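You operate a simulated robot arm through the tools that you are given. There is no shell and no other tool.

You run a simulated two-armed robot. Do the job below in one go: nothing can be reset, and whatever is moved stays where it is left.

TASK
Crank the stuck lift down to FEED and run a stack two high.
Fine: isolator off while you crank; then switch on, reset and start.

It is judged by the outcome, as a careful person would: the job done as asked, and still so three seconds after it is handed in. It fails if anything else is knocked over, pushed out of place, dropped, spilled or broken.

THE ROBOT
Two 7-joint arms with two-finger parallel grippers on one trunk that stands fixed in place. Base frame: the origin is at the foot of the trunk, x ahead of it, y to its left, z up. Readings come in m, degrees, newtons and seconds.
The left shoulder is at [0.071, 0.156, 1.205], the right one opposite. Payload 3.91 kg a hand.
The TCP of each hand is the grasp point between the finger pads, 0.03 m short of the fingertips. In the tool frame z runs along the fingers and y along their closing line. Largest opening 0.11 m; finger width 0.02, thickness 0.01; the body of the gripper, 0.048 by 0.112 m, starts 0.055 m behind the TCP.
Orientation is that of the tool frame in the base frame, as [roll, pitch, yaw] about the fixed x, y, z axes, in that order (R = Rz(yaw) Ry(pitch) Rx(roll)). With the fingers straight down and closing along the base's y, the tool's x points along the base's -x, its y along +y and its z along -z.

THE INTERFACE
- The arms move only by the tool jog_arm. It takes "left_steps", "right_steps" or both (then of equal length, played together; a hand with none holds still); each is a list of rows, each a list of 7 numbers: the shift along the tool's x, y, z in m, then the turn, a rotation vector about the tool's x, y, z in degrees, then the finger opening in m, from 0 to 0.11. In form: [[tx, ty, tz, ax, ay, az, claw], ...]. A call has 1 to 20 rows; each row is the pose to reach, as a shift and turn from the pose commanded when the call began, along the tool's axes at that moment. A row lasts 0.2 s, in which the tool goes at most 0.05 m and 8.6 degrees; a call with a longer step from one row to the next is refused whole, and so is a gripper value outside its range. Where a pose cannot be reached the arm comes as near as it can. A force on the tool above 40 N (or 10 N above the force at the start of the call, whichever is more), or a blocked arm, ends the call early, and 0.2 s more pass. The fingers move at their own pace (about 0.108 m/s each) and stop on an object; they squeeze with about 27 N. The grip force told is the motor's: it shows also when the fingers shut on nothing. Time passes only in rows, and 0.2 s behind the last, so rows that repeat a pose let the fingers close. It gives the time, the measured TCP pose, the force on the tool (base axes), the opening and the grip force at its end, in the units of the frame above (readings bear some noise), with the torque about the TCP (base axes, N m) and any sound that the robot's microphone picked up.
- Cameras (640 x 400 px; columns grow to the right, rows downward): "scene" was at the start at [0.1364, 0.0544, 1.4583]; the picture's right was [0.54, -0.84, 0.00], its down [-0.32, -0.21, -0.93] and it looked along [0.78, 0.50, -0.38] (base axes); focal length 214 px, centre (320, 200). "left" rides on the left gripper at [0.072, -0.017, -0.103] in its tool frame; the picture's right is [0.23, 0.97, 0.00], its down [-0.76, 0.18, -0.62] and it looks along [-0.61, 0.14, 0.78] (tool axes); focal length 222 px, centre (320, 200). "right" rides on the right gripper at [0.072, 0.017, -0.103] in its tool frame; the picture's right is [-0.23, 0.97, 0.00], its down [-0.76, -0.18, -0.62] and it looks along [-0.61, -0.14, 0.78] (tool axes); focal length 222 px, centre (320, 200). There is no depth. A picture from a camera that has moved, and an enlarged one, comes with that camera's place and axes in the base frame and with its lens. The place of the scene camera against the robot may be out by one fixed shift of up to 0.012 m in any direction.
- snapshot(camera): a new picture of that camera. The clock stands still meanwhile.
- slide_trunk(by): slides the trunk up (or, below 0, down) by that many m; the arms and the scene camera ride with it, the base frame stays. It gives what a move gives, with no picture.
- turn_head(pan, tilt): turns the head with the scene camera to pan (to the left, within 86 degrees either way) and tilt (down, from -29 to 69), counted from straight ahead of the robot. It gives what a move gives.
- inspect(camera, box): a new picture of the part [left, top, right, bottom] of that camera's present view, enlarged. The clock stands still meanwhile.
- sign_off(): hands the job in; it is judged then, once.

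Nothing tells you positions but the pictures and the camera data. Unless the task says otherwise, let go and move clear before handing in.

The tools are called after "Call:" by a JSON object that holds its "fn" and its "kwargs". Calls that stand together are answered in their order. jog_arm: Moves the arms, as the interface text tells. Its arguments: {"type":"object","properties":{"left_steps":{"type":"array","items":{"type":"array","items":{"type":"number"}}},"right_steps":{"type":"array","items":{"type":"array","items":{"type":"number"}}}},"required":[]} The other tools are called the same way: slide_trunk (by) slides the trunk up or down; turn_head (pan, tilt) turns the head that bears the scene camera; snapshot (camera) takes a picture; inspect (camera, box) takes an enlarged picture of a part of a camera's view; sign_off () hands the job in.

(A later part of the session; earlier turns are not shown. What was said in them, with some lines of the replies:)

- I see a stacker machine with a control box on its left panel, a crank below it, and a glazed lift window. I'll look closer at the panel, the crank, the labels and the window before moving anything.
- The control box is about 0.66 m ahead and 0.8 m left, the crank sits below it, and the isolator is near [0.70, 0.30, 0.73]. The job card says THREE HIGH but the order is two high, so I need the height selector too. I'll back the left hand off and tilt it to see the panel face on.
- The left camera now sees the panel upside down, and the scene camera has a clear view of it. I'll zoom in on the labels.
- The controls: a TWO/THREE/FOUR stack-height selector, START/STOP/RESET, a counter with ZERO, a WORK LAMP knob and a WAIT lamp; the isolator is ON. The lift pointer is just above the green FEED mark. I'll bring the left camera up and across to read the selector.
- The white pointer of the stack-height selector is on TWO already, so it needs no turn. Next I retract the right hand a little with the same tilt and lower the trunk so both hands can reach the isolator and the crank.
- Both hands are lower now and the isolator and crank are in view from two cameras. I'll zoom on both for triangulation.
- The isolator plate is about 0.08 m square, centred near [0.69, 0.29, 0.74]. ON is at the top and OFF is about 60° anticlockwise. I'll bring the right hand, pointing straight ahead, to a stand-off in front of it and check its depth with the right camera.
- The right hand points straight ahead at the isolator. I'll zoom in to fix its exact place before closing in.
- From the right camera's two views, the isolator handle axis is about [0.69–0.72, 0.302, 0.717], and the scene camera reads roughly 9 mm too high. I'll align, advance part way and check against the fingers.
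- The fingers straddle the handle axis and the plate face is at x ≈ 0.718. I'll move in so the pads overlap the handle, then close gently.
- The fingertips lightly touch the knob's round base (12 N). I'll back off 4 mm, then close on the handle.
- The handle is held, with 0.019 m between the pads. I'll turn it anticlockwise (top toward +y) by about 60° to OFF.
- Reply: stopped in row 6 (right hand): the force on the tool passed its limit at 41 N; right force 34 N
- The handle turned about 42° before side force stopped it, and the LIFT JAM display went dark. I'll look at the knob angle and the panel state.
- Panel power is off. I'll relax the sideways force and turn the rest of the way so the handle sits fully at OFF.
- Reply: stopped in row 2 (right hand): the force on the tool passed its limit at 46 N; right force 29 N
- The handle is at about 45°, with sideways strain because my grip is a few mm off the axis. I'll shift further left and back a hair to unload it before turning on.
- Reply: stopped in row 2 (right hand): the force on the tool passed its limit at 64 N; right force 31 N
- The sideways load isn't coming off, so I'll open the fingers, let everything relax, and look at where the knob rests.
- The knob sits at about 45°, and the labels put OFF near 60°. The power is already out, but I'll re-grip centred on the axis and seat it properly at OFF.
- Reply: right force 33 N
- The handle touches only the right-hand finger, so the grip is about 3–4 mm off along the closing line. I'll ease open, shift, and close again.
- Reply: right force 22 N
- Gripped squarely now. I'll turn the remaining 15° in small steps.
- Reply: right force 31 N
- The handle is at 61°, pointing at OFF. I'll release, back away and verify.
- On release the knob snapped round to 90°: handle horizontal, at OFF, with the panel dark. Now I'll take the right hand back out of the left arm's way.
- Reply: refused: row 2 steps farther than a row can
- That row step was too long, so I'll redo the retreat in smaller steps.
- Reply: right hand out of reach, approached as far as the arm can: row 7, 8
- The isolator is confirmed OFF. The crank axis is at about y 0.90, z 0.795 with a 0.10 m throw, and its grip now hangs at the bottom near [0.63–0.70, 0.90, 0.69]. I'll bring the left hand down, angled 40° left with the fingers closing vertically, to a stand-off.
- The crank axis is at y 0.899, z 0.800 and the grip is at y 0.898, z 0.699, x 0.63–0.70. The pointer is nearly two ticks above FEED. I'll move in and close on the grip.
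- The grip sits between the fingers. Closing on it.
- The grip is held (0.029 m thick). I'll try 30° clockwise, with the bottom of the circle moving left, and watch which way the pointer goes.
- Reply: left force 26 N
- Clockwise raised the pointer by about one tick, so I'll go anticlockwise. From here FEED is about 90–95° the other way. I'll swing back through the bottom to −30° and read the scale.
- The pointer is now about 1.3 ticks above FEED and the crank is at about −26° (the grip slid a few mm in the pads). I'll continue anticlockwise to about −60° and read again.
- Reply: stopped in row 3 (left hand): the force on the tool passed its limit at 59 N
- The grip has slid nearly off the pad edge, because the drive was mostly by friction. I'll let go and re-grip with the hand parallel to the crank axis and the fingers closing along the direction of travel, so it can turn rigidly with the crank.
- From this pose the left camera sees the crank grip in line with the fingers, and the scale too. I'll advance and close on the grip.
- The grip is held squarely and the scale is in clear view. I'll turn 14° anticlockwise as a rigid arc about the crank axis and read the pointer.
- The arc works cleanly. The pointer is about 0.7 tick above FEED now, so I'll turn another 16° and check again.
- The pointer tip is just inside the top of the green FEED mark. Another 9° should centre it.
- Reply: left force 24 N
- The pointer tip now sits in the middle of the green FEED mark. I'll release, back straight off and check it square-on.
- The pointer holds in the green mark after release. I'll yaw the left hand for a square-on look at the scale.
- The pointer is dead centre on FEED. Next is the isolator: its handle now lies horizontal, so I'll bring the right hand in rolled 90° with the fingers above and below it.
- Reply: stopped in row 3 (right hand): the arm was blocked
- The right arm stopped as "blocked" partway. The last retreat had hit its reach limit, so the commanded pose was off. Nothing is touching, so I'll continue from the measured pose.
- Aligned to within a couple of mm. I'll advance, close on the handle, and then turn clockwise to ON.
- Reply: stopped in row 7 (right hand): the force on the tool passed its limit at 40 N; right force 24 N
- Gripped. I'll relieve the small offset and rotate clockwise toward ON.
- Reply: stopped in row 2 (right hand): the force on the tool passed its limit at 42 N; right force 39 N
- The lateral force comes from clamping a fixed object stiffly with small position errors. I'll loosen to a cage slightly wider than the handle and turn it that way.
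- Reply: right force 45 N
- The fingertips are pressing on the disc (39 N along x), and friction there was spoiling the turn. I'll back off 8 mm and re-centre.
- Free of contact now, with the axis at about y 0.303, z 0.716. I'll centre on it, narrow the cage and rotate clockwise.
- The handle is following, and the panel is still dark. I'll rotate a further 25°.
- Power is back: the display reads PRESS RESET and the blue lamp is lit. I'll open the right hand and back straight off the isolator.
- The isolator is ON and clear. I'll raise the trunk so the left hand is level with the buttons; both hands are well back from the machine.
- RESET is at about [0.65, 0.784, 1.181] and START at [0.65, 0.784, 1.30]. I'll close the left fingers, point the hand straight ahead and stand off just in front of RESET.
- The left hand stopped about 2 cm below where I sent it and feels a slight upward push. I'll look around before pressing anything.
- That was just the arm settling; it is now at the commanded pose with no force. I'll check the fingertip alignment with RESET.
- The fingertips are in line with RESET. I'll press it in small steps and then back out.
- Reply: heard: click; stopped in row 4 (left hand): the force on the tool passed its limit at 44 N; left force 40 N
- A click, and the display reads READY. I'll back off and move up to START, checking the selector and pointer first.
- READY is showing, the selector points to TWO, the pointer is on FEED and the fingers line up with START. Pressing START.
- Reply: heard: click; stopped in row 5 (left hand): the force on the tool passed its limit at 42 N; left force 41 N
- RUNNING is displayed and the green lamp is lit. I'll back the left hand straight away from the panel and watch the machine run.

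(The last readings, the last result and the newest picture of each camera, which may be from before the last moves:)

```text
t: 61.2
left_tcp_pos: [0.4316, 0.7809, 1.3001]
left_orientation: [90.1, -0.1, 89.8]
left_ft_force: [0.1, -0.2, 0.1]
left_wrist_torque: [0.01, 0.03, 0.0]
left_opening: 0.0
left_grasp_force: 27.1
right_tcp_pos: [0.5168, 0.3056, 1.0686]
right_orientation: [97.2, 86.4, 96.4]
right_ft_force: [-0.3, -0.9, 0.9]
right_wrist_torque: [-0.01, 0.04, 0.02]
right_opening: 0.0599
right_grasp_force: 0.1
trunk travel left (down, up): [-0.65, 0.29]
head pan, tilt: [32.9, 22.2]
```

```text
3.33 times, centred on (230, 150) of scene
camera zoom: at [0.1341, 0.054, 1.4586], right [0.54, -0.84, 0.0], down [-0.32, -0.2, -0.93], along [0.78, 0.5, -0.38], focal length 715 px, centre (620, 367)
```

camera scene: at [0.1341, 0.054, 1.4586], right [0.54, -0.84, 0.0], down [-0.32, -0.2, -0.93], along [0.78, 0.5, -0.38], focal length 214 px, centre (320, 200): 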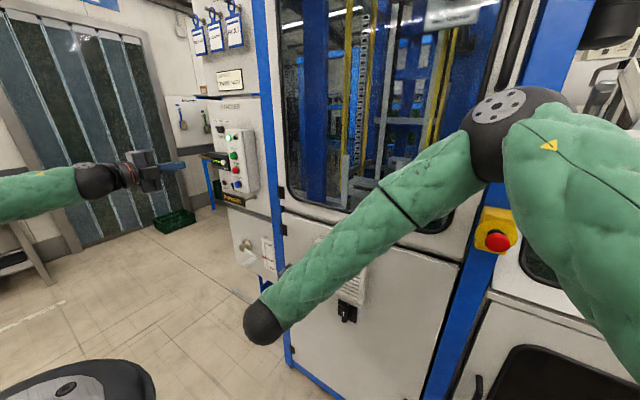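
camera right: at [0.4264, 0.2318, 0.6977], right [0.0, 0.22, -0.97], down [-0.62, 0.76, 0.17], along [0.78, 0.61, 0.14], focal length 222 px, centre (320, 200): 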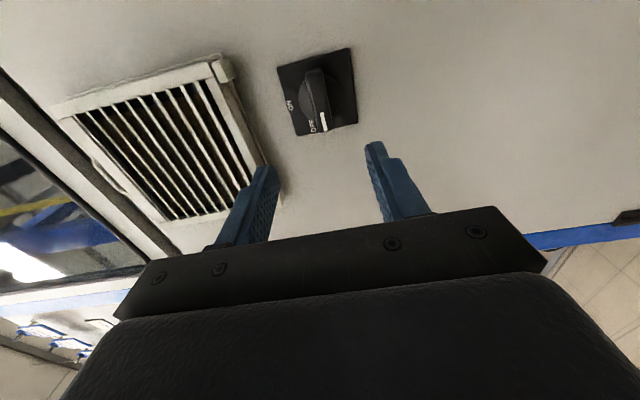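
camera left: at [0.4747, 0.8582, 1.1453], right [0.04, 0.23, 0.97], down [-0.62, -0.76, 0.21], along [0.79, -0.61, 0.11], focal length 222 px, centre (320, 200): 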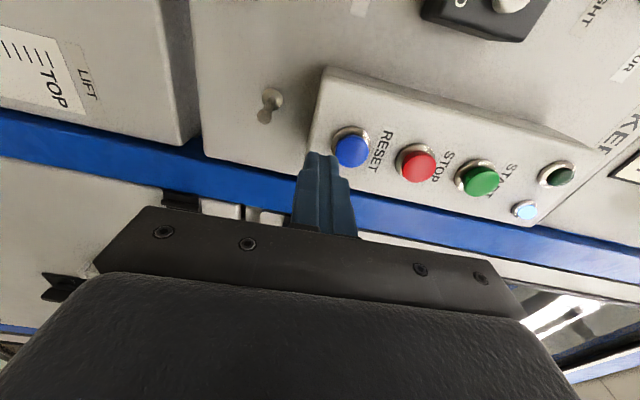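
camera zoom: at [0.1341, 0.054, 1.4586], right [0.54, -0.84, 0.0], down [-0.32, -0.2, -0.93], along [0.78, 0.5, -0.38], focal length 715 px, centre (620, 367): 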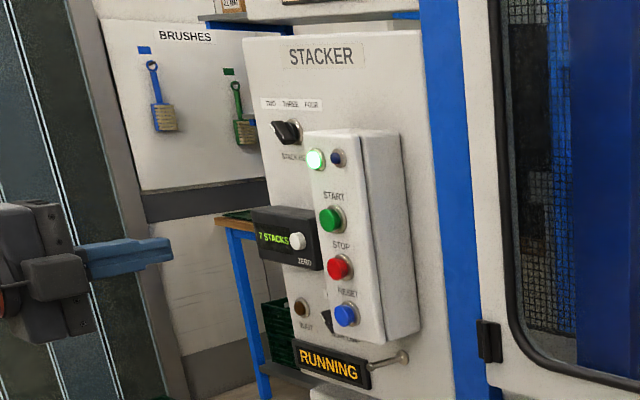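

Running. I'll pull the right hand back from the machine while time passes, then check progress.

Call:
{"fn": "jog_arm", "kwargs": {"right_steps": [[0, 0, -0.03, 0, 0, 0, 0.06], [0, 0, -0.06, 0, 0, 0, 0.06], [0, 0, -0.09, 0, 0, 0, 0.06], [0, 0, -0.1, 0, 0, 0, 0.06], [0, 0, -0.1, 0, 0, 0, 0.06], [0, 0, -0.1, 0, 0, 0, 0.06], [0, 0, -0.1, 0, 0, 0, 0.06], [0, 0, -0.1, 0, 0, 0, 0.06], [0, 0, -0.1, 0, 0, 0, 0.06], [0, 0, -0.1, 0, 0, 0, 0.06]]}}

Call:
{"fn": "snapshot", "kwargs": {"camera": "scene"}}

Call:
{"fn": "inspect", "kwargs": {"camera": "scene", "box": [190, 90, 270, 210]}}

```text
t: 63.4
left_tcp_pos: [0.4317, 0.7813, 1.2991]
left_orientation: [90.3, 0.0, 89.9]
left_ft_force: [0.3, -0.3, 0.2]
left_wrist_torque: [0.01, 0.02, 0.01]
left_opening: 0.0002
left_grasp_force: 27.3
right_tcp_pos: [0.4749, 0.2801, 1.101]
right_orientation: [105.7, 86.1, 104.8]
right_ft_force: [-0.4, -0.8, 0.4]
right_wrist_torque: [-0.01, -0.01, -0.02]
right_opening: 0.0597
right_grasp_force: 0.0
right hand out of reach, approached as far as the arm can: row 1, 2, 3, 4, 5, 6, 7, 8, 9, 10
trunk travel left (down, up): [-0.65, 0.29]
head pan, tilt: [32.9, 22.2]
```

```text
taken
camera scene: at [0.1361, 0.0546, 1.4583], right [0.54, -0.84, 0.0], down [-0.32, -0.21, -0.93], along [0.78, 0.5, -0.38], focal length 214 px, centre (320, 200)
```

scene: 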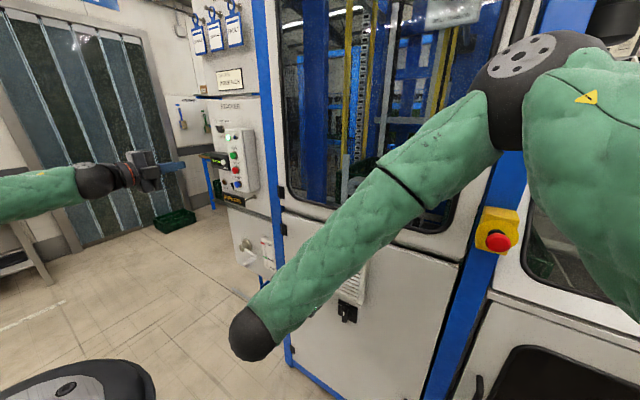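

```text
3.33 times, centred on (230, 150) of scene
camera zoom: at [0.1361, 0.0546, 1.4583], right [0.54, -0.84, 0.0], down [-0.32, -0.21, -0.93], along [0.78, 0.5, -0.38], focal length 715 px, centre (620, 367)
```

zoom: 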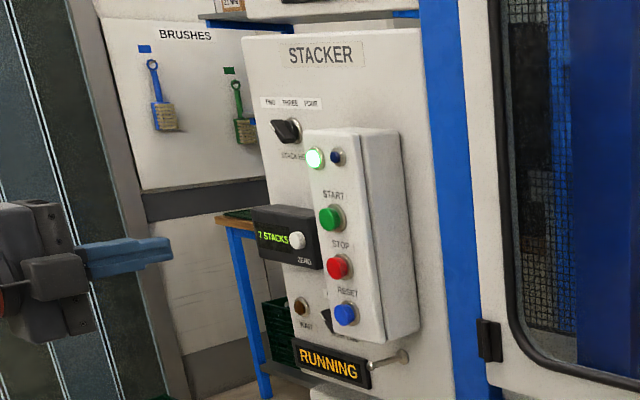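

Still running, and a crate is moving behind the window. I'll hold still and let the cycle run.

Call:
{"fn": "jog_arm", "kwargs": {"left_steps": [[0, 0, 0, 0, 0, 0, 0], [0, 0, 0, 0, 0, 0, 0], [0, 0, 0, 0, 0, 0, 0], [0, 0, 0, 0, 0, 0, 0], [0, 0, 0, 0, 0, 0, 0], [0, 0, 0, 0, 0, 0, 0], [0, 0, 0, 0, 0, 0, 0], [0, 0, 0, 0, 0, 0, 0], [0, 0, 0, 0, 0, 0, 0], [0, 0, 0, 0, 0, 0, 0], [0, 0, 0, 0, 0, 0, 0], [0, 0, 0, 0, 0, 0, 0], [0, 0, 0, 0, 0, 0, 0], [0, 0, 0, 0, 0, 0, 0], [0, 0, 0, 0, 0, 0, 0]]}}

Call:
{"fn": "snapshot", "kwargs": {"camera": "scene"}}

Call:
{"fn": "inspect", "kwargs": {"camera": "scene", "box": [190, 90, 270, 210]}}

```text
t: 66.6
left_tcp_pos: [0.432, 0.7814, 1.2994]
left_orientation: [90.2, 0.0, 89.9]
left_ft_force: [-0.3, 0.0, 0.0]
left_wrist_torque: [0.01, 0.01, -0.04]
left_opening: 0.0001
left_grasp_force: 26.8
right_tcp_pos: [0.476, 0.2805, 1.1016]
right_orientation: [102.7, 86.2, 101.7]
right_ft_force: [0.5, -0.1, 1.0]
right_wrist_torque: [-0.02, 0.0, -0.01]
right_opening: 0.0602
right_grasp_force: 0.0
trunk travel left (down, up): [-0.65, 0.29]
head pan, tilt: [32.9, 22.2]
```

```text
taken
camera scene: at [0.1361, 0.0546, 1.4583], right [0.54, -0.84, 0.0], down [-0.32, -0.21, -0.93], along [0.78, 0.5, -0.38], focal length 214 px, centre (320, 200)
```

scene: 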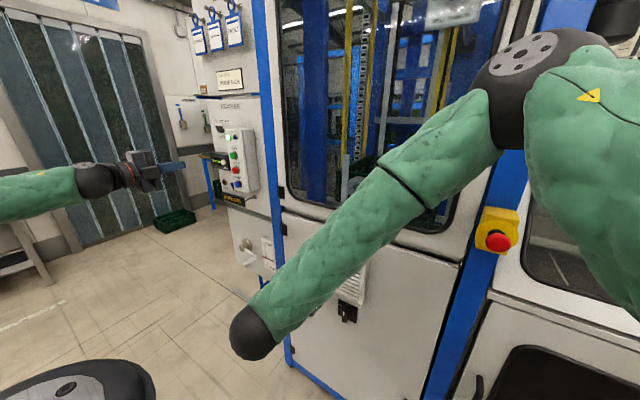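

```text
3.33 times, centred on (230, 150) of scene
camera zoom: at [0.1361, 0.0546, 1.4583], right [0.54, -0.84, 0.0], down [-0.32, -0.21, -0.93], along [0.78, 0.5, -0.38], focal length 715 px, centre (620, 367)
```

zoom: 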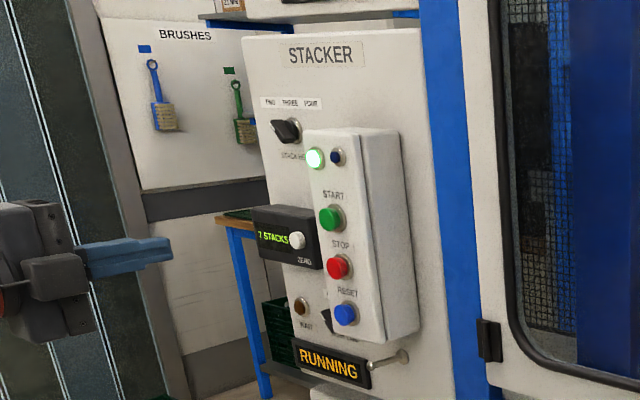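

Call:
{"fn": "jog_arm", "kwargs": {"left_steps": [[0, 0, 0, 0, 0, 0, 0], [0, 0, 0, 0, 0, 0, 0], [0, 0, 0, 0, 0, 0, 0], [0, 0, 0, 0, 0, 0, 0], [0, 0, 0, 0, 0, 0, 0], [0, 0, 0, 0, 0, 0, 0], [0, 0, 0, 0, 0, 0, 0], [0, 0, 0, 0, 0, 0, 0], [0, 0, 0, 0, 0, 0, 0], [0, 0, 0, 0, 0, 0, 0], [0, 0, 0, 0, 0, 0, 0], [0, 0, 0, 0, 0, 0, 0], [0, 0, 0, 0, 0, 0, 0], [0, 0, 0, 0, 0, 0, 0], [0, 0, 0, 0, 0, 0, 0], [0, 0, 0, 0, 0, 0, 0], [0, 0, 0, 0, 0, 0, 0], [0, 0, 0, 0, 0, 0, 0]]}}

Call:
{"fn": "inspect", "kwargs": {"camera": "scene", "box": [180, 0, 500, 220]}}

Call:
{"fn": "inspect", "kwargs": {"camera": "scene", "box": [190, 90, 270, 210]}}

```text
t: 70.4
left_tcp_pos: [0.433, 0.7813, 1.2997]
left_orientation: [90.2, 0.0, 89.9]
left_ft_force: [0.1, 0.8, 0.0]
left_wrist_torque: [0.0, 0.01, 0.03]
left_opening: 0.0
left_grasp_force: 27.3
right_tcp_pos: [0.4762, 0.2817, 1.1015]
right_orientation: [102.3, 86.1, 101.3]
right_ft_force: [0.5, 0.1, -0.5]
right_wrist_torque: [-0.01, 0.01, -0.01]
right_opening: 0.0598
right_grasp_force: 0.0
trunk travel left (down, up): [-0.65, 0.29]
head pan, tilt: [32.9, 22.2]
```

```text
1.82 times, centred on (340, 110) of scene
camera zoom: at [0.1361, 0.0546, 1.4583], right [0.54, -0.84, 0.0], down [-0.32, -0.21, -0.93], along [0.78, 0.5, -0.38], focal length 390 px, centre (284, 364)
```

zoom: 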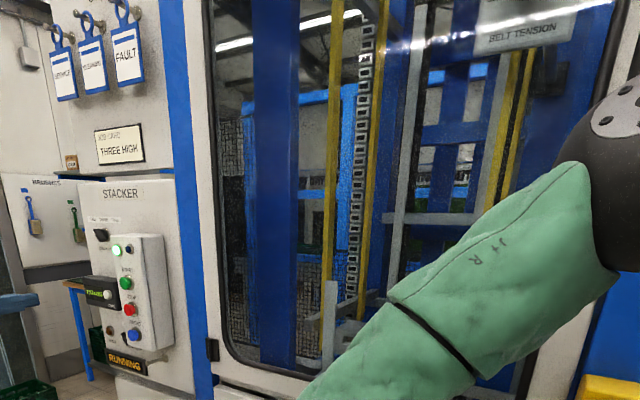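

```text
3.33 times, centred on (230, 150) of scene
camera zoom: at [0.1361, 0.0546, 1.4583], right [0.54, -0.84, 0.0], down [-0.32, -0.21, -0.93], along [0.78, 0.5, -0.38], focal length 715 px, centre (620, 367)
```

zoom: 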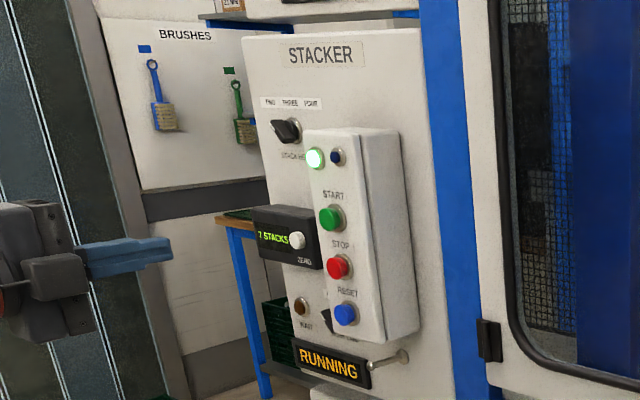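

Call:
{"fn": "snapshot", "kwargs": {"camera": "right"}}

Call:
{"fn": "jog_arm", "kwargs": {"left_steps": [[0, 0, 0, 0, 0, 0, 0], [0, 0, 0, 0, 0, 0, 0], [0, 0, 0, 0, 0, 0, 0], [0, 0, 0, 0, 0, 0, 0], [0, 0, 0, 0, 0, 0, 0], [0, 0, 0, 0, 0, 0, 0], [0, 0, 0, 0, 0, 0, 0], [0, 0, 0, 0, 0, 0, 0], [0, 0, 0, 0, 0, 0, 0], [0, 0, 0, 0, 0, 0, 0], [0, 0, 0, 0, 0, 0, 0], [0, 0, 0, 0, 0, 0, 0], [0, 0, 0, 0, 0, 0, 0], [0, 0, 0, 0, 0, 0, 0], [0, 0, 0, 0, 0, 0, 0], [0, 0, 0, 0, 0, 0, 0], [0, 0, 0, 0, 0, 0, 0], [0, 0, 0, 0, 0, 0, 0]]}}

Call:
{"fn": "snapshot", "kwargs": {"camera": "right"}}

Call:
{"fn": "inspect", "kwargs": {"camera": "scene", "box": [190, 90, 270, 210]}}

```text
taken
camera right: at [0.3728, 0.3052, 1.0315], right [0.02, 0.96, 0.29], down [-0.62, -0.22, 0.76], along [0.79, -0.2, 0.58], focal length 222 px, centre (320, 200)
```

right: 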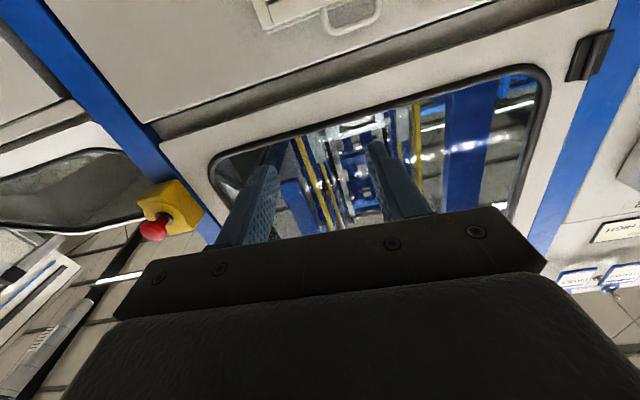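

```text
t: 74.2
left_tcp_pos: [0.4317, 0.7819, 1.2998]
left_orientation: [90.2, 0.0, 90.0]
left_ft_force: [0.6, -0.6, 0.4]
left_wrist_torque: [0.03, 0.01, 0.0]
left_opening: 0.0002
left_grasp_force: 27.2
right_tcp_pos: [0.477, 0.2811, 1.1004]
right_orientation: [102.4, 86.1, 101.2]
right_ft_force: [0.2, 0.7, 0.3]
right_wrist_torque: [0.0, 0.02, -0.05]
right_opening: 0.0599
right_grasp_force: 0.0
trunk travel left (down, up): [-0.65, 0.29]
head pan, tilt: [32.9, 22.2]
```

```text
taken
camera right: at [0.3728, 0.3052, 1.0315], right [0.02, 0.96, 0.29], down [-0.62, -0.22, 0.76], along [0.79, -0.2, 0.58], focal length 222 px, centre (320, 200)
```

right: 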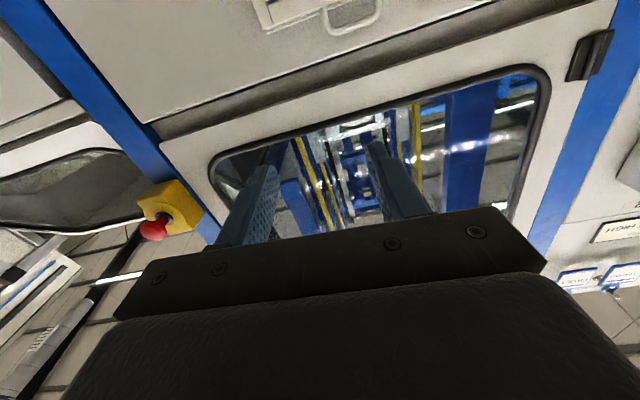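

```text
3.33 times, centred on (230, 150) of scene
camera zoom: at [0.1361, 0.0546, 1.4583], right [0.54, -0.84, 0.0], down [-0.32, -0.21, -0.93], along [0.78, 0.5, -0.38], focal length 715 px, centre (620, 367)
```

zoom: 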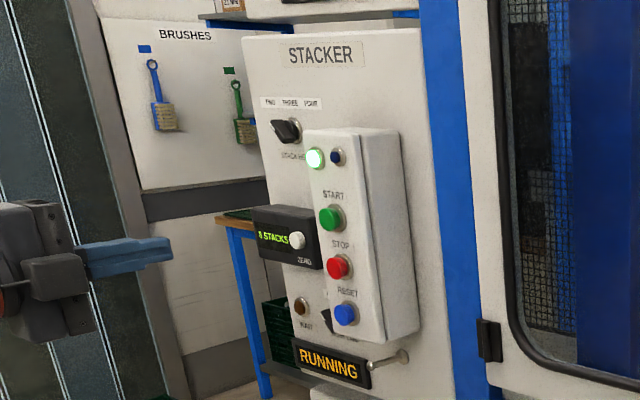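

Call:
{"fn": "inspect", "kwargs": {"camera": "scene", "box": [205, 145, 245, 205]}}

Call:
{"fn": "inspect", "kwargs": {"camera": "scene", "box": [270, 0, 500, 200]}}

Call:
{"fn": "inspect", "kwargs": {"camera": "right", "box": [200, 60, 560, 250]}}

```text
6.67 times, centred on (225, 175) of scene
camera zoom: at [0.1361, 0.0546, 1.4583], right [0.54, -0.84, 0.0], down [-0.32, -0.21, -0.93], along [0.78, 0.5, -0.38], focal length 1430 px, centre (953, 367)
```

zoom: 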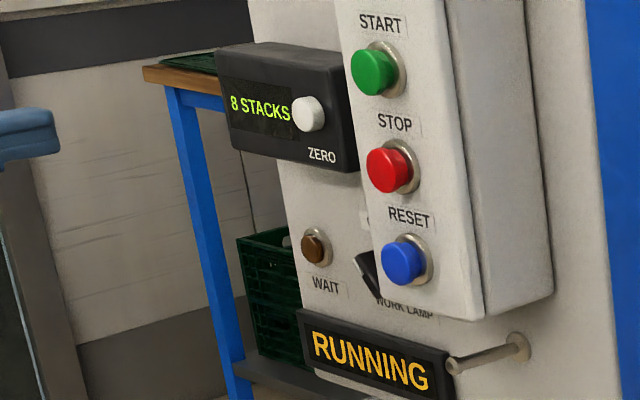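

```text
2.00 times, centred on (385, 100) of scene
camera zoom: at [0.1361, 0.0546, 1.4583], right [0.54, -0.84, 0.0], down [-0.32, -0.21, -0.93], along [0.78, 0.5, -0.38], focal length 429 px, centre (190, 400)
```

zoom: 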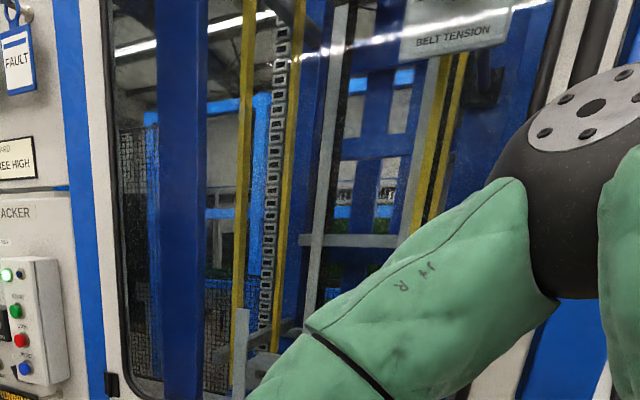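

```text
1.78 times, centred on (380, 155) of right
camera zoom: at [0.3728, 0.3052, 1.0315], right [0.02, 0.96, 0.29], down [-0.62, -0.22, 0.76], along [0.79, -0.2, 0.58], focal length 395 px, centre (213, 280)
```

zoom: 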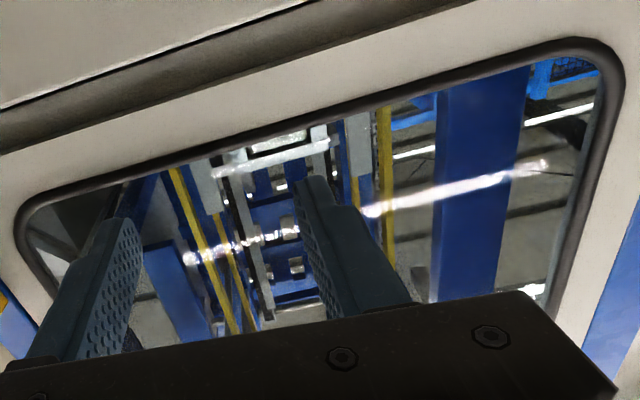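

The counter went from 7 to 8: one stack has been completed at the TWO setting. I'll watch a few more seconds to see how the cycle ends.

Call:
{"fn": "jog_arm", "kwargs": {"left_steps": [[0, 0, 0, 0, 0, 0, 0], [0, 0, 0, 0, 0, 0, 0], [0, 0, 0, 0, 0, 0, 0], [0, 0, 0, 0, 0, 0, 0], [0, 0, 0, 0, 0, 0, 0], [0, 0, 0, 0, 0, 0, 0], [0, 0, 0, 0, 0, 0, 0], [0, 0, 0, 0, 0, 0, 0], [0, 0, 0, 0, 0, 0, 0], [0, 0, 0, 0, 0, 0, 0]]}}

Call:
{"fn": "inspect", "kwargs": {"camera": "scene", "box": [190, 90, 270, 210]}}

Call:
{"fn": "snapshot", "kwargs": {"camera": "scene"}}

```text
t: 76.4
left_tcp_pos: [0.4327, 0.782, 1.2996]
left_orientation: [90.3, 0.0, 89.9]
left_ft_force: [1.0, -0.2, 0.5]
left_wrist_torque: [-0.03, -0.02, -0.01]
left_opening: 0.0
left_grasp_force: 27.1
right_tcp_pos: [0.4763, 0.2808, 1.1019]
right_orientation: [102.4, 86.1, 101.2]
right_ft_force: [-0.7, -0.3, 0.2]
right_wrist_torque: [0.02, 0.03, -0.01]
right_opening: 0.0601
right_grasp_force: 0.0
trunk travel left (down, up): [-0.65, 0.29]
head pan, tilt: [32.9, 22.2]
```

```text
3.33 times, centred on (230, 150) of scene
camera zoom: at [0.1361, 0.0546, 1.4583], right [0.54, -0.84, 0.0], down [-0.32, -0.21, -0.93], along [0.78, 0.5, -0.38], focal length 715 px, centre (620, 367)
```

zoom: 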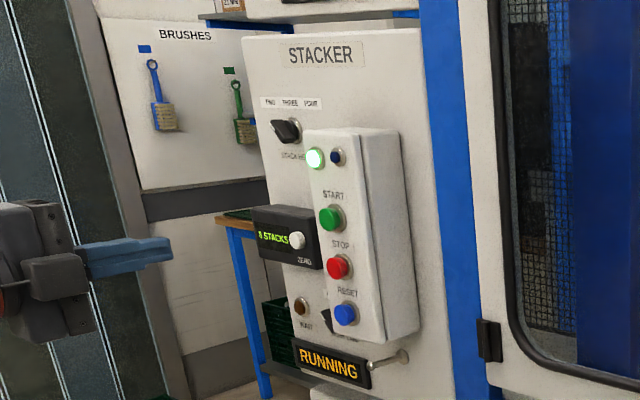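

```text
taken
camera scene: at [0.1361, 0.0546, 1.4583], right [0.54, -0.84, 0.0], down [-0.32, -0.21, -0.93], along [0.78, 0.5, -0.38], focal length 214 px, centre (320, 200)
```

scene: 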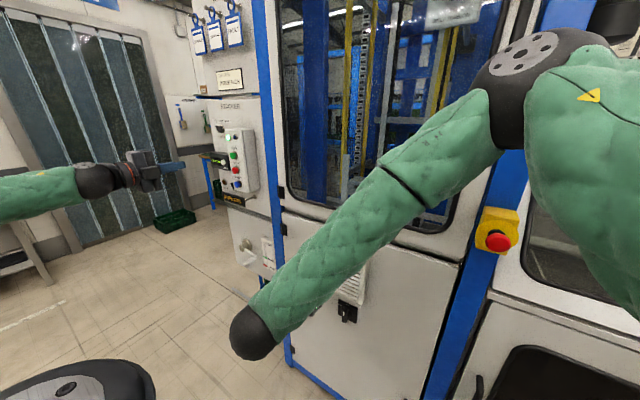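

Call:
{"fn": "jog_arm", "kwargs": {"left_steps": [[0, 0, 0, 0, 0, 0, 0], [0, 0, 0, 0, 0, 0, 0], [0, 0, 0, 0, 0, 0, 0], [0, 0, 0, 0, 0, 0, 0], [0, 0, 0, 0, 0, 0, 0], [0, 0, 0, 0, 0, 0, 0], [0, 0, 0, 0, 0, 0, 0], [0, 0, 0, 0, 0, 0, 0], [0, 0, 0, 0, 0, 0, 0], [0, 0, 0, 0, 0, 0, 0]]}}

Call:
{"fn": "inspect", "kwargs": {"camera": "scene", "box": [190, 90, 270, 210]}}

Call:
{"fn": "inspect", "kwargs": {"camera": "scene", "box": [270, 0, 500, 220]}}

Call:
{"fn": "inspect", "kwargs": {"camera": "right", "box": [200, 60, 560, 250]}}

```text
t: 78.6
left_tcp_pos: [0.434, 0.7815, 1.301]
left_orientation: [90.2, 0.0, 89.8]
left_ft_force: [-0.5, 0.4, 0.5]
left_wrist_torque: [-0.02, 0.02, 0.04]
left_opening: 0.0001
left_grasp_force: 27.5
right_tcp_pos: [0.4762, 0.2805, 1.1018]
right_orientation: [102.4, 86.0, 101.3]
right_ft_force: [0.3, -0.6, 0.4]
right_wrist_torque: [0.0, 0.0, 0.01]
right_opening: 0.06
right_grasp_force: 0.0
trunk travel left (down, up): [-0.65, 0.29]
head pan, tilt: [32.9, 22.2]
```

```text
3.33 times, centred on (230, 150) of scene
camera zoom: at [0.1361, 0.0546, 1.4583], right [0.54, -0.84, 0.0], down [-0.32, -0.21, -0.93], along [0.78, 0.5, -0.38], focal length 715 px, centre (620, 367)
```

zoom: 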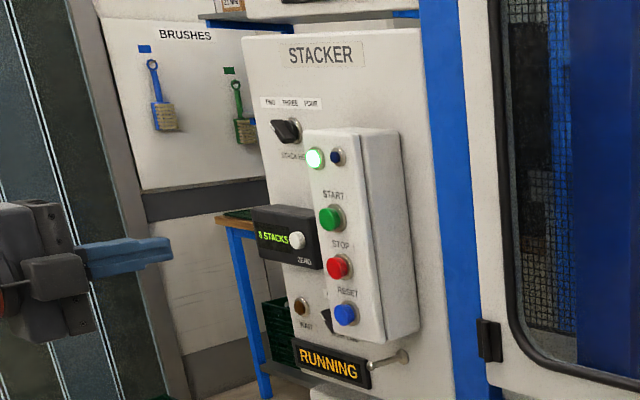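

```text
1.82 times, centred on (385, 110) of scene
camera zoom: at [0.1361, 0.0546, 1.4583], right [0.54, -0.84, 0.0], down [-0.32, -0.21, -0.93], along [0.78, 0.5, -0.38], focal length 390 px, centre (202, 364)
```

zoom: 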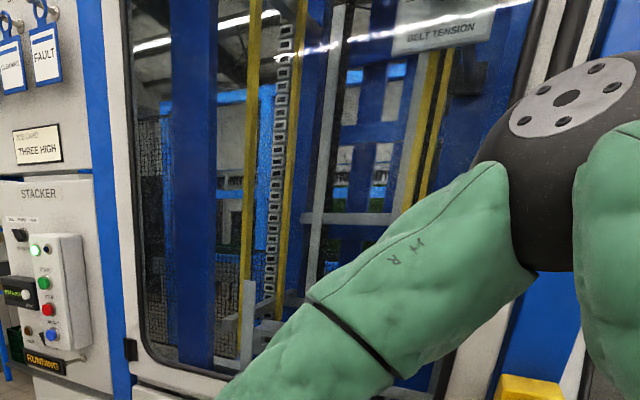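

```text
1.78 times, centred on (380, 155) of right
camera zoom: at [0.3728, 0.3052, 1.0315], right [0.02, 0.96, 0.29], down [-0.62, -0.22, 0.76], along [0.79, -0.2, 0.58], focal length 395 px, centre (213, 280)
```

zoom: 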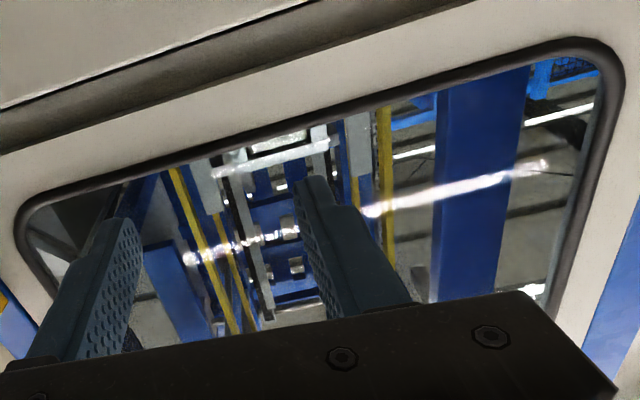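

I'll lower the right arm out of the sight line so I can see the lift bay.

Call:
{"fn": "jog_arm", "kwargs": {"right_steps": [[0, 0, 0.04, 0, 0, 0, 0.06], [0.02, -0.01, 0.08, 0, 0, 0, 0.06], [0.06, -0.03, 0.08, 0, 0, 0, 0.06], [0.1, -0.05, 0.08, 0, 0, 0, 0.06], [0.14, -0.07, 0.08, 0, 0, 0, 0.06], [0.18, -0.09, 0.08, 0, 0, 0, 0.06], [0.22, -0.11, 0.08, 0, 0, 0, 0.06], [0.26, -0.13, 0.08, 0, 0, 0, 0.06], [0.3, -0.15, 0.08, 0, 0, 0, 0.06]]}}

Call:
{"fn": "snapshot", "kwargs": {"camera": "scene"}}

Call:
{"fn": "inspect", "kwargs": {"camera": "scene", "box": [190, 90, 270, 210]}}

```text
t: 80.6
left_tcp_pos: [0.4343, 0.7824, 1.2992]
left_orientation: [90.2, 0.0, 89.9]
left_ft_force: [0.4, 0.8, -0.4]
left_wrist_torque: [-0.02, 0.02, 0.01]
left_opening: 0.0002
left_grasp_force: 26.7
right_tcp_pos: [0.5568, 0.1697, 0.8063]
right_orientation: [110.0, 86.3, 109.1]
right_ft_force: [1.1, -0.4, 0.1]
right_wrist_torque: [-0.04, 0.01, -0.01]
right_opening: 0.06
right_grasp_force: 0.0
right hand out of reach, approached as far as the arm can: row 8, 9
trunk travel left (down, up): [-0.65, 0.29]
head pan, tilt: [32.9, 22.2]
```

```text
taken
camera scene: at [0.1363, 0.0548, 1.4584], right [0.54, -0.84, 0.0], down [-0.32, -0.21, -0.93], along [0.78, 0.5, -0.38], focal length 214 px, centre (320, 200)
```

scene: 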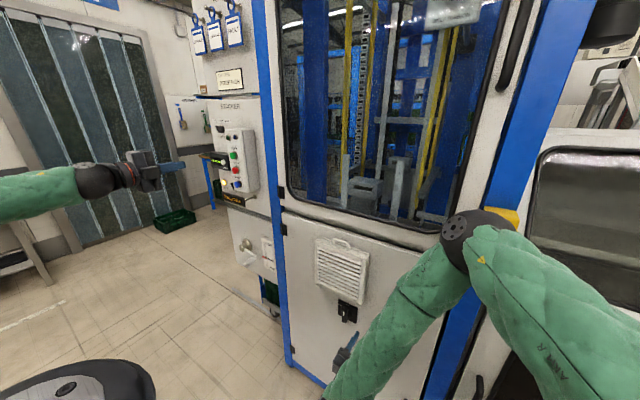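

```text
3.33 times, centred on (230, 150) of scene
camera zoom: at [0.1363, 0.0548, 1.4584], right [0.54, -0.84, 0.0], down [-0.32, -0.21, -0.93], along [0.78, 0.5, -0.38], focal length 715 px, centre (620, 367)
```

zoom: 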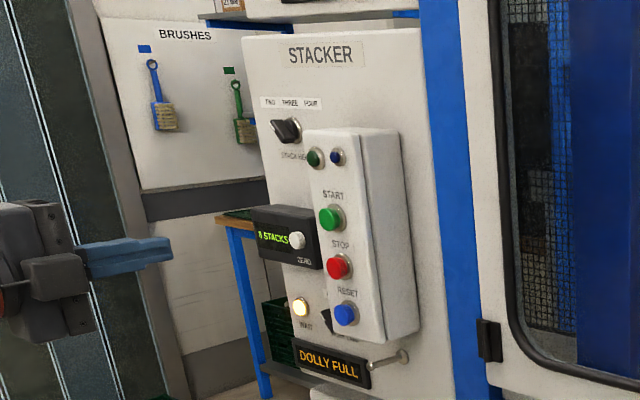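

The cycle has ended: the display reads DOLLY FULL with WAIT lit, the counter shows 8 STACKS, and a stack now stands on the dolly. My right elbow is near the e-stop, so I'll retrace that last move.

Call:
{"fn": "jog_arm", "kwargs": {"right_steps": [[-0.03, 0.015, 0, 0, 0, 0, 0.06], [-0.07, 0.035, 0, 0, 0, 0, 0.06], [-0.11, 0.055, 0, 0, 0, 0, 0.06], [-0.15, 0.075, 0, 0, 0, 0, 0.06], [-0.19, 0.095, 0, 0, 0, 0, 0.06], [-0.22, 0.11, 0, 0, 0, 0, 0.06], [-0.25, 0.125, 0, 0, 0, 0, 0.06], [-0.27, 0.14, -0.01, 0, 0, 0, 0.06]]}}

Call:
{"fn": "snapshot", "kwargs": {"camera": "scene"}}

Call:
{"fn": "inspect", "kwargs": {"camera": "scene", "box": [230, 250, 300, 330]}}

Call:
{"fn": "inspect", "kwargs": {"camera": "scene", "box": [190, 90, 290, 210]}}

```text
t: 82.4
left_tcp_pos: [0.4322, 0.7814, 1.2991]
left_orientation: [90.2, 0.0, 90.0]
left_ft_force: [0.1, 0.4, 0.2]
left_wrist_torque: [0.01, 0.01, 0.0]
left_opening: 0.0
left_grasp_force: 27.0
right_tcp_pos: [0.5566, 0.2874, 1.0765]
right_orientation: [112.2, 85.9, 110.8]
right_ft_force: [0.5, -0.2, -0.4]
right_wrist_torque: [-0.01, -0.02, -0.02]
right_opening: 0.0601
right_grasp_force: 0.0
trunk travel left (down, up): [-0.65, 0.29]
head pan, tilt: [32.9, 22.2]
```

```text
taken
camera scene: at [0.136, 0.0547, 1.4583], right [0.54, -0.84, 0.0], down [-0.32, -0.21, -0.93], along [0.78, 0.5, -0.38], focal length 214 px, centre (320, 200)
```

scene: 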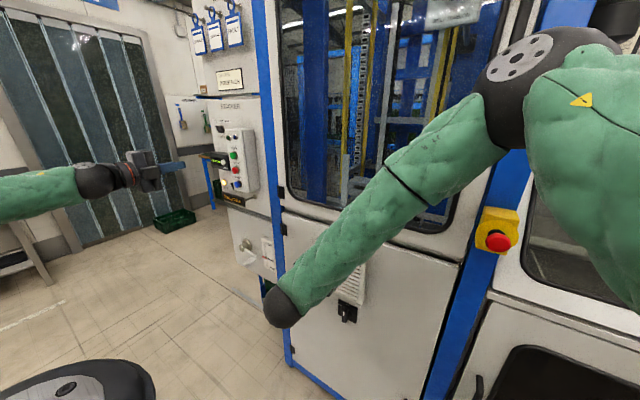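

```text
5.00 times, centred on (265, 290) of scene
camera zoom: at [0.136, 0.0547, 1.4583], right [0.54, -0.84, 0.0], down [-0.32, -0.21, -0.93], along [0.78, 0.5, -0.38], focal length 1072 px, centre (595, -250)
```

zoom: 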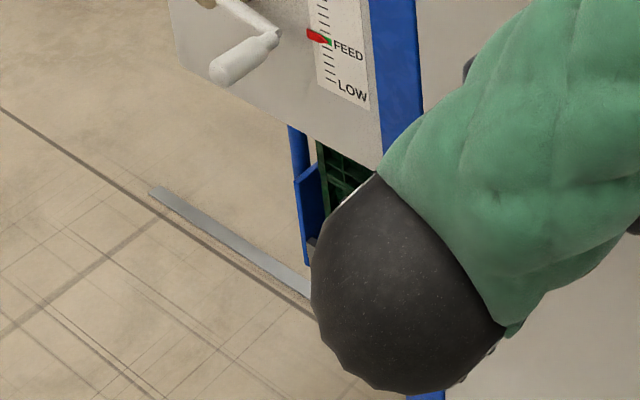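

```text
3.33 times, centred on (240, 150) of scene
camera zoom: at [0.136, 0.0547, 1.4583], right [0.54, -0.84, 0.0], down [-0.32, -0.21, -0.93], along [0.78, 0.5, -0.38], focal length 715 px, centre (587, 367)
```

zoom: 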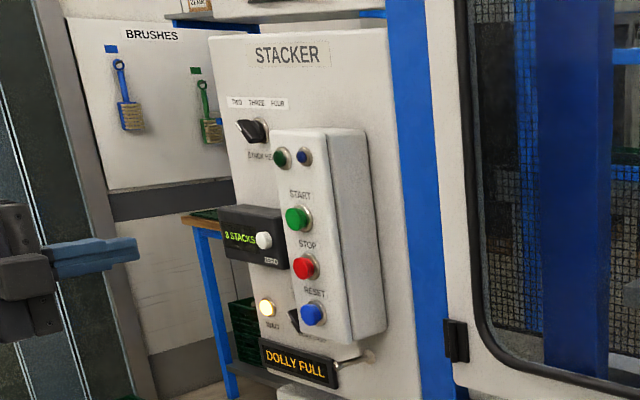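

The run finished by itself with the pointer still on FEED. I'll raise the right hand a little and ease it back, to get a clear look at the stack on the dolly.

Call:
{"fn": "jog_arm", "kwargs": {"right_steps": [[-0.03, 0, -0.02, 0, 0, 0, 0.06], [-0.07, 0, -0.03, 0, 0, 0, 0.06], [-0.11, 0, -0.03, 0, 0, 0, 0.06], [-0.15, 0, -0.03, 0, 0, 0, 0.06], [-0.19, 0, -0.03, 0, 0, 0, 0.06]]}}

Call:
{"fn": "snapshot", "kwargs": {"camera": "scene"}}

Call:
{"fn": "inspect", "kwargs": {"camera": "scene", "box": [230, 220, 310, 330]}}

```text
t: 83.6
left_tcp_pos: [0.4315, 0.7804, 1.3006]
left_orientation: [90.1, 0.0, 89.9]
left_ft_force: [-0.2, -0.8, 1.0]
left_wrist_torque: [-0.04, -0.03, 0.04]
left_opening: 0.0001
left_grasp_force: 26.9
right_tcp_pos: [0.5197, 0.2836, 1.2745]
right_orientation: [96.6, 86.5, 96.1]
right_ft_force: [-0.2, 0.3, -0.1]
right_wrist_torque: [0.0, 0.0, 0.04]
right_opening: 0.0602
right_grasp_force: 0.1
trunk travel left (down, up): [-0.65, 0.29]
head pan, tilt: [32.9, 22.2]
```

```text
taken
camera scene: at [0.1349, 0.0537, 1.4584], right [0.54, -0.84, 0.0], down [-0.32, -0.2, -0.93], along [0.78, 0.5, -0.38], focal length 214 px, centre (320, 200)
```

scene: 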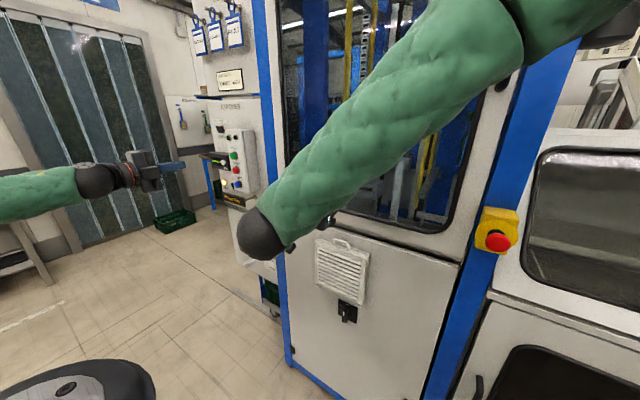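

```text
3.64 times, centred on (270, 275) of scene
camera zoom: at [0.1349, 0.0537, 1.4584], right [0.54, -0.84, 0.0], down [-0.32, -0.2, -0.93], along [0.78, 0.5, -0.38], focal length 780 px, centre (502, -73)
```

zoom: 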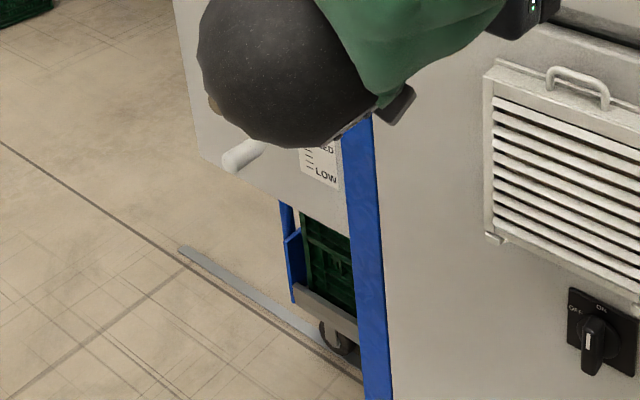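

The stack is on the dolly, the isolator is ON, and the counter went from 7 to 8 with the selector on TWO. The panel reads DOLLY FULL, and both hands are clear of the machine. Handing the job in.

Call:
{"fn": "sign_off", "kwargs": {}}

```text
The job is handed in.
```

The lift is on FEED and the stacker ran one stack on the TWO setting, then stopped by itself. I handed the job in with both hands clear of the machine.

- **Isolator and crank:** I turned the isolator off before cranking. My first 30° of cranking went clockwise, which raised the lift about one tick, so I reversed. The pointer ended centred on the green FEED mark.
- **Restart:** I switched the isolator back on and pressed RESET (the display read READY), then START (RUNNING).
- **Stack height:** The selector was already on TWO, so I left it there. The job card on the machine still says THREE HIGH.
- **Result:** The counter went from 7 to 8 stacks. The display now reads DOLLY FULL with the WAIT lamp lit. I could see the stack on the dolly but not well enough to count the crates, so "two high" rests on the selector and the counter.
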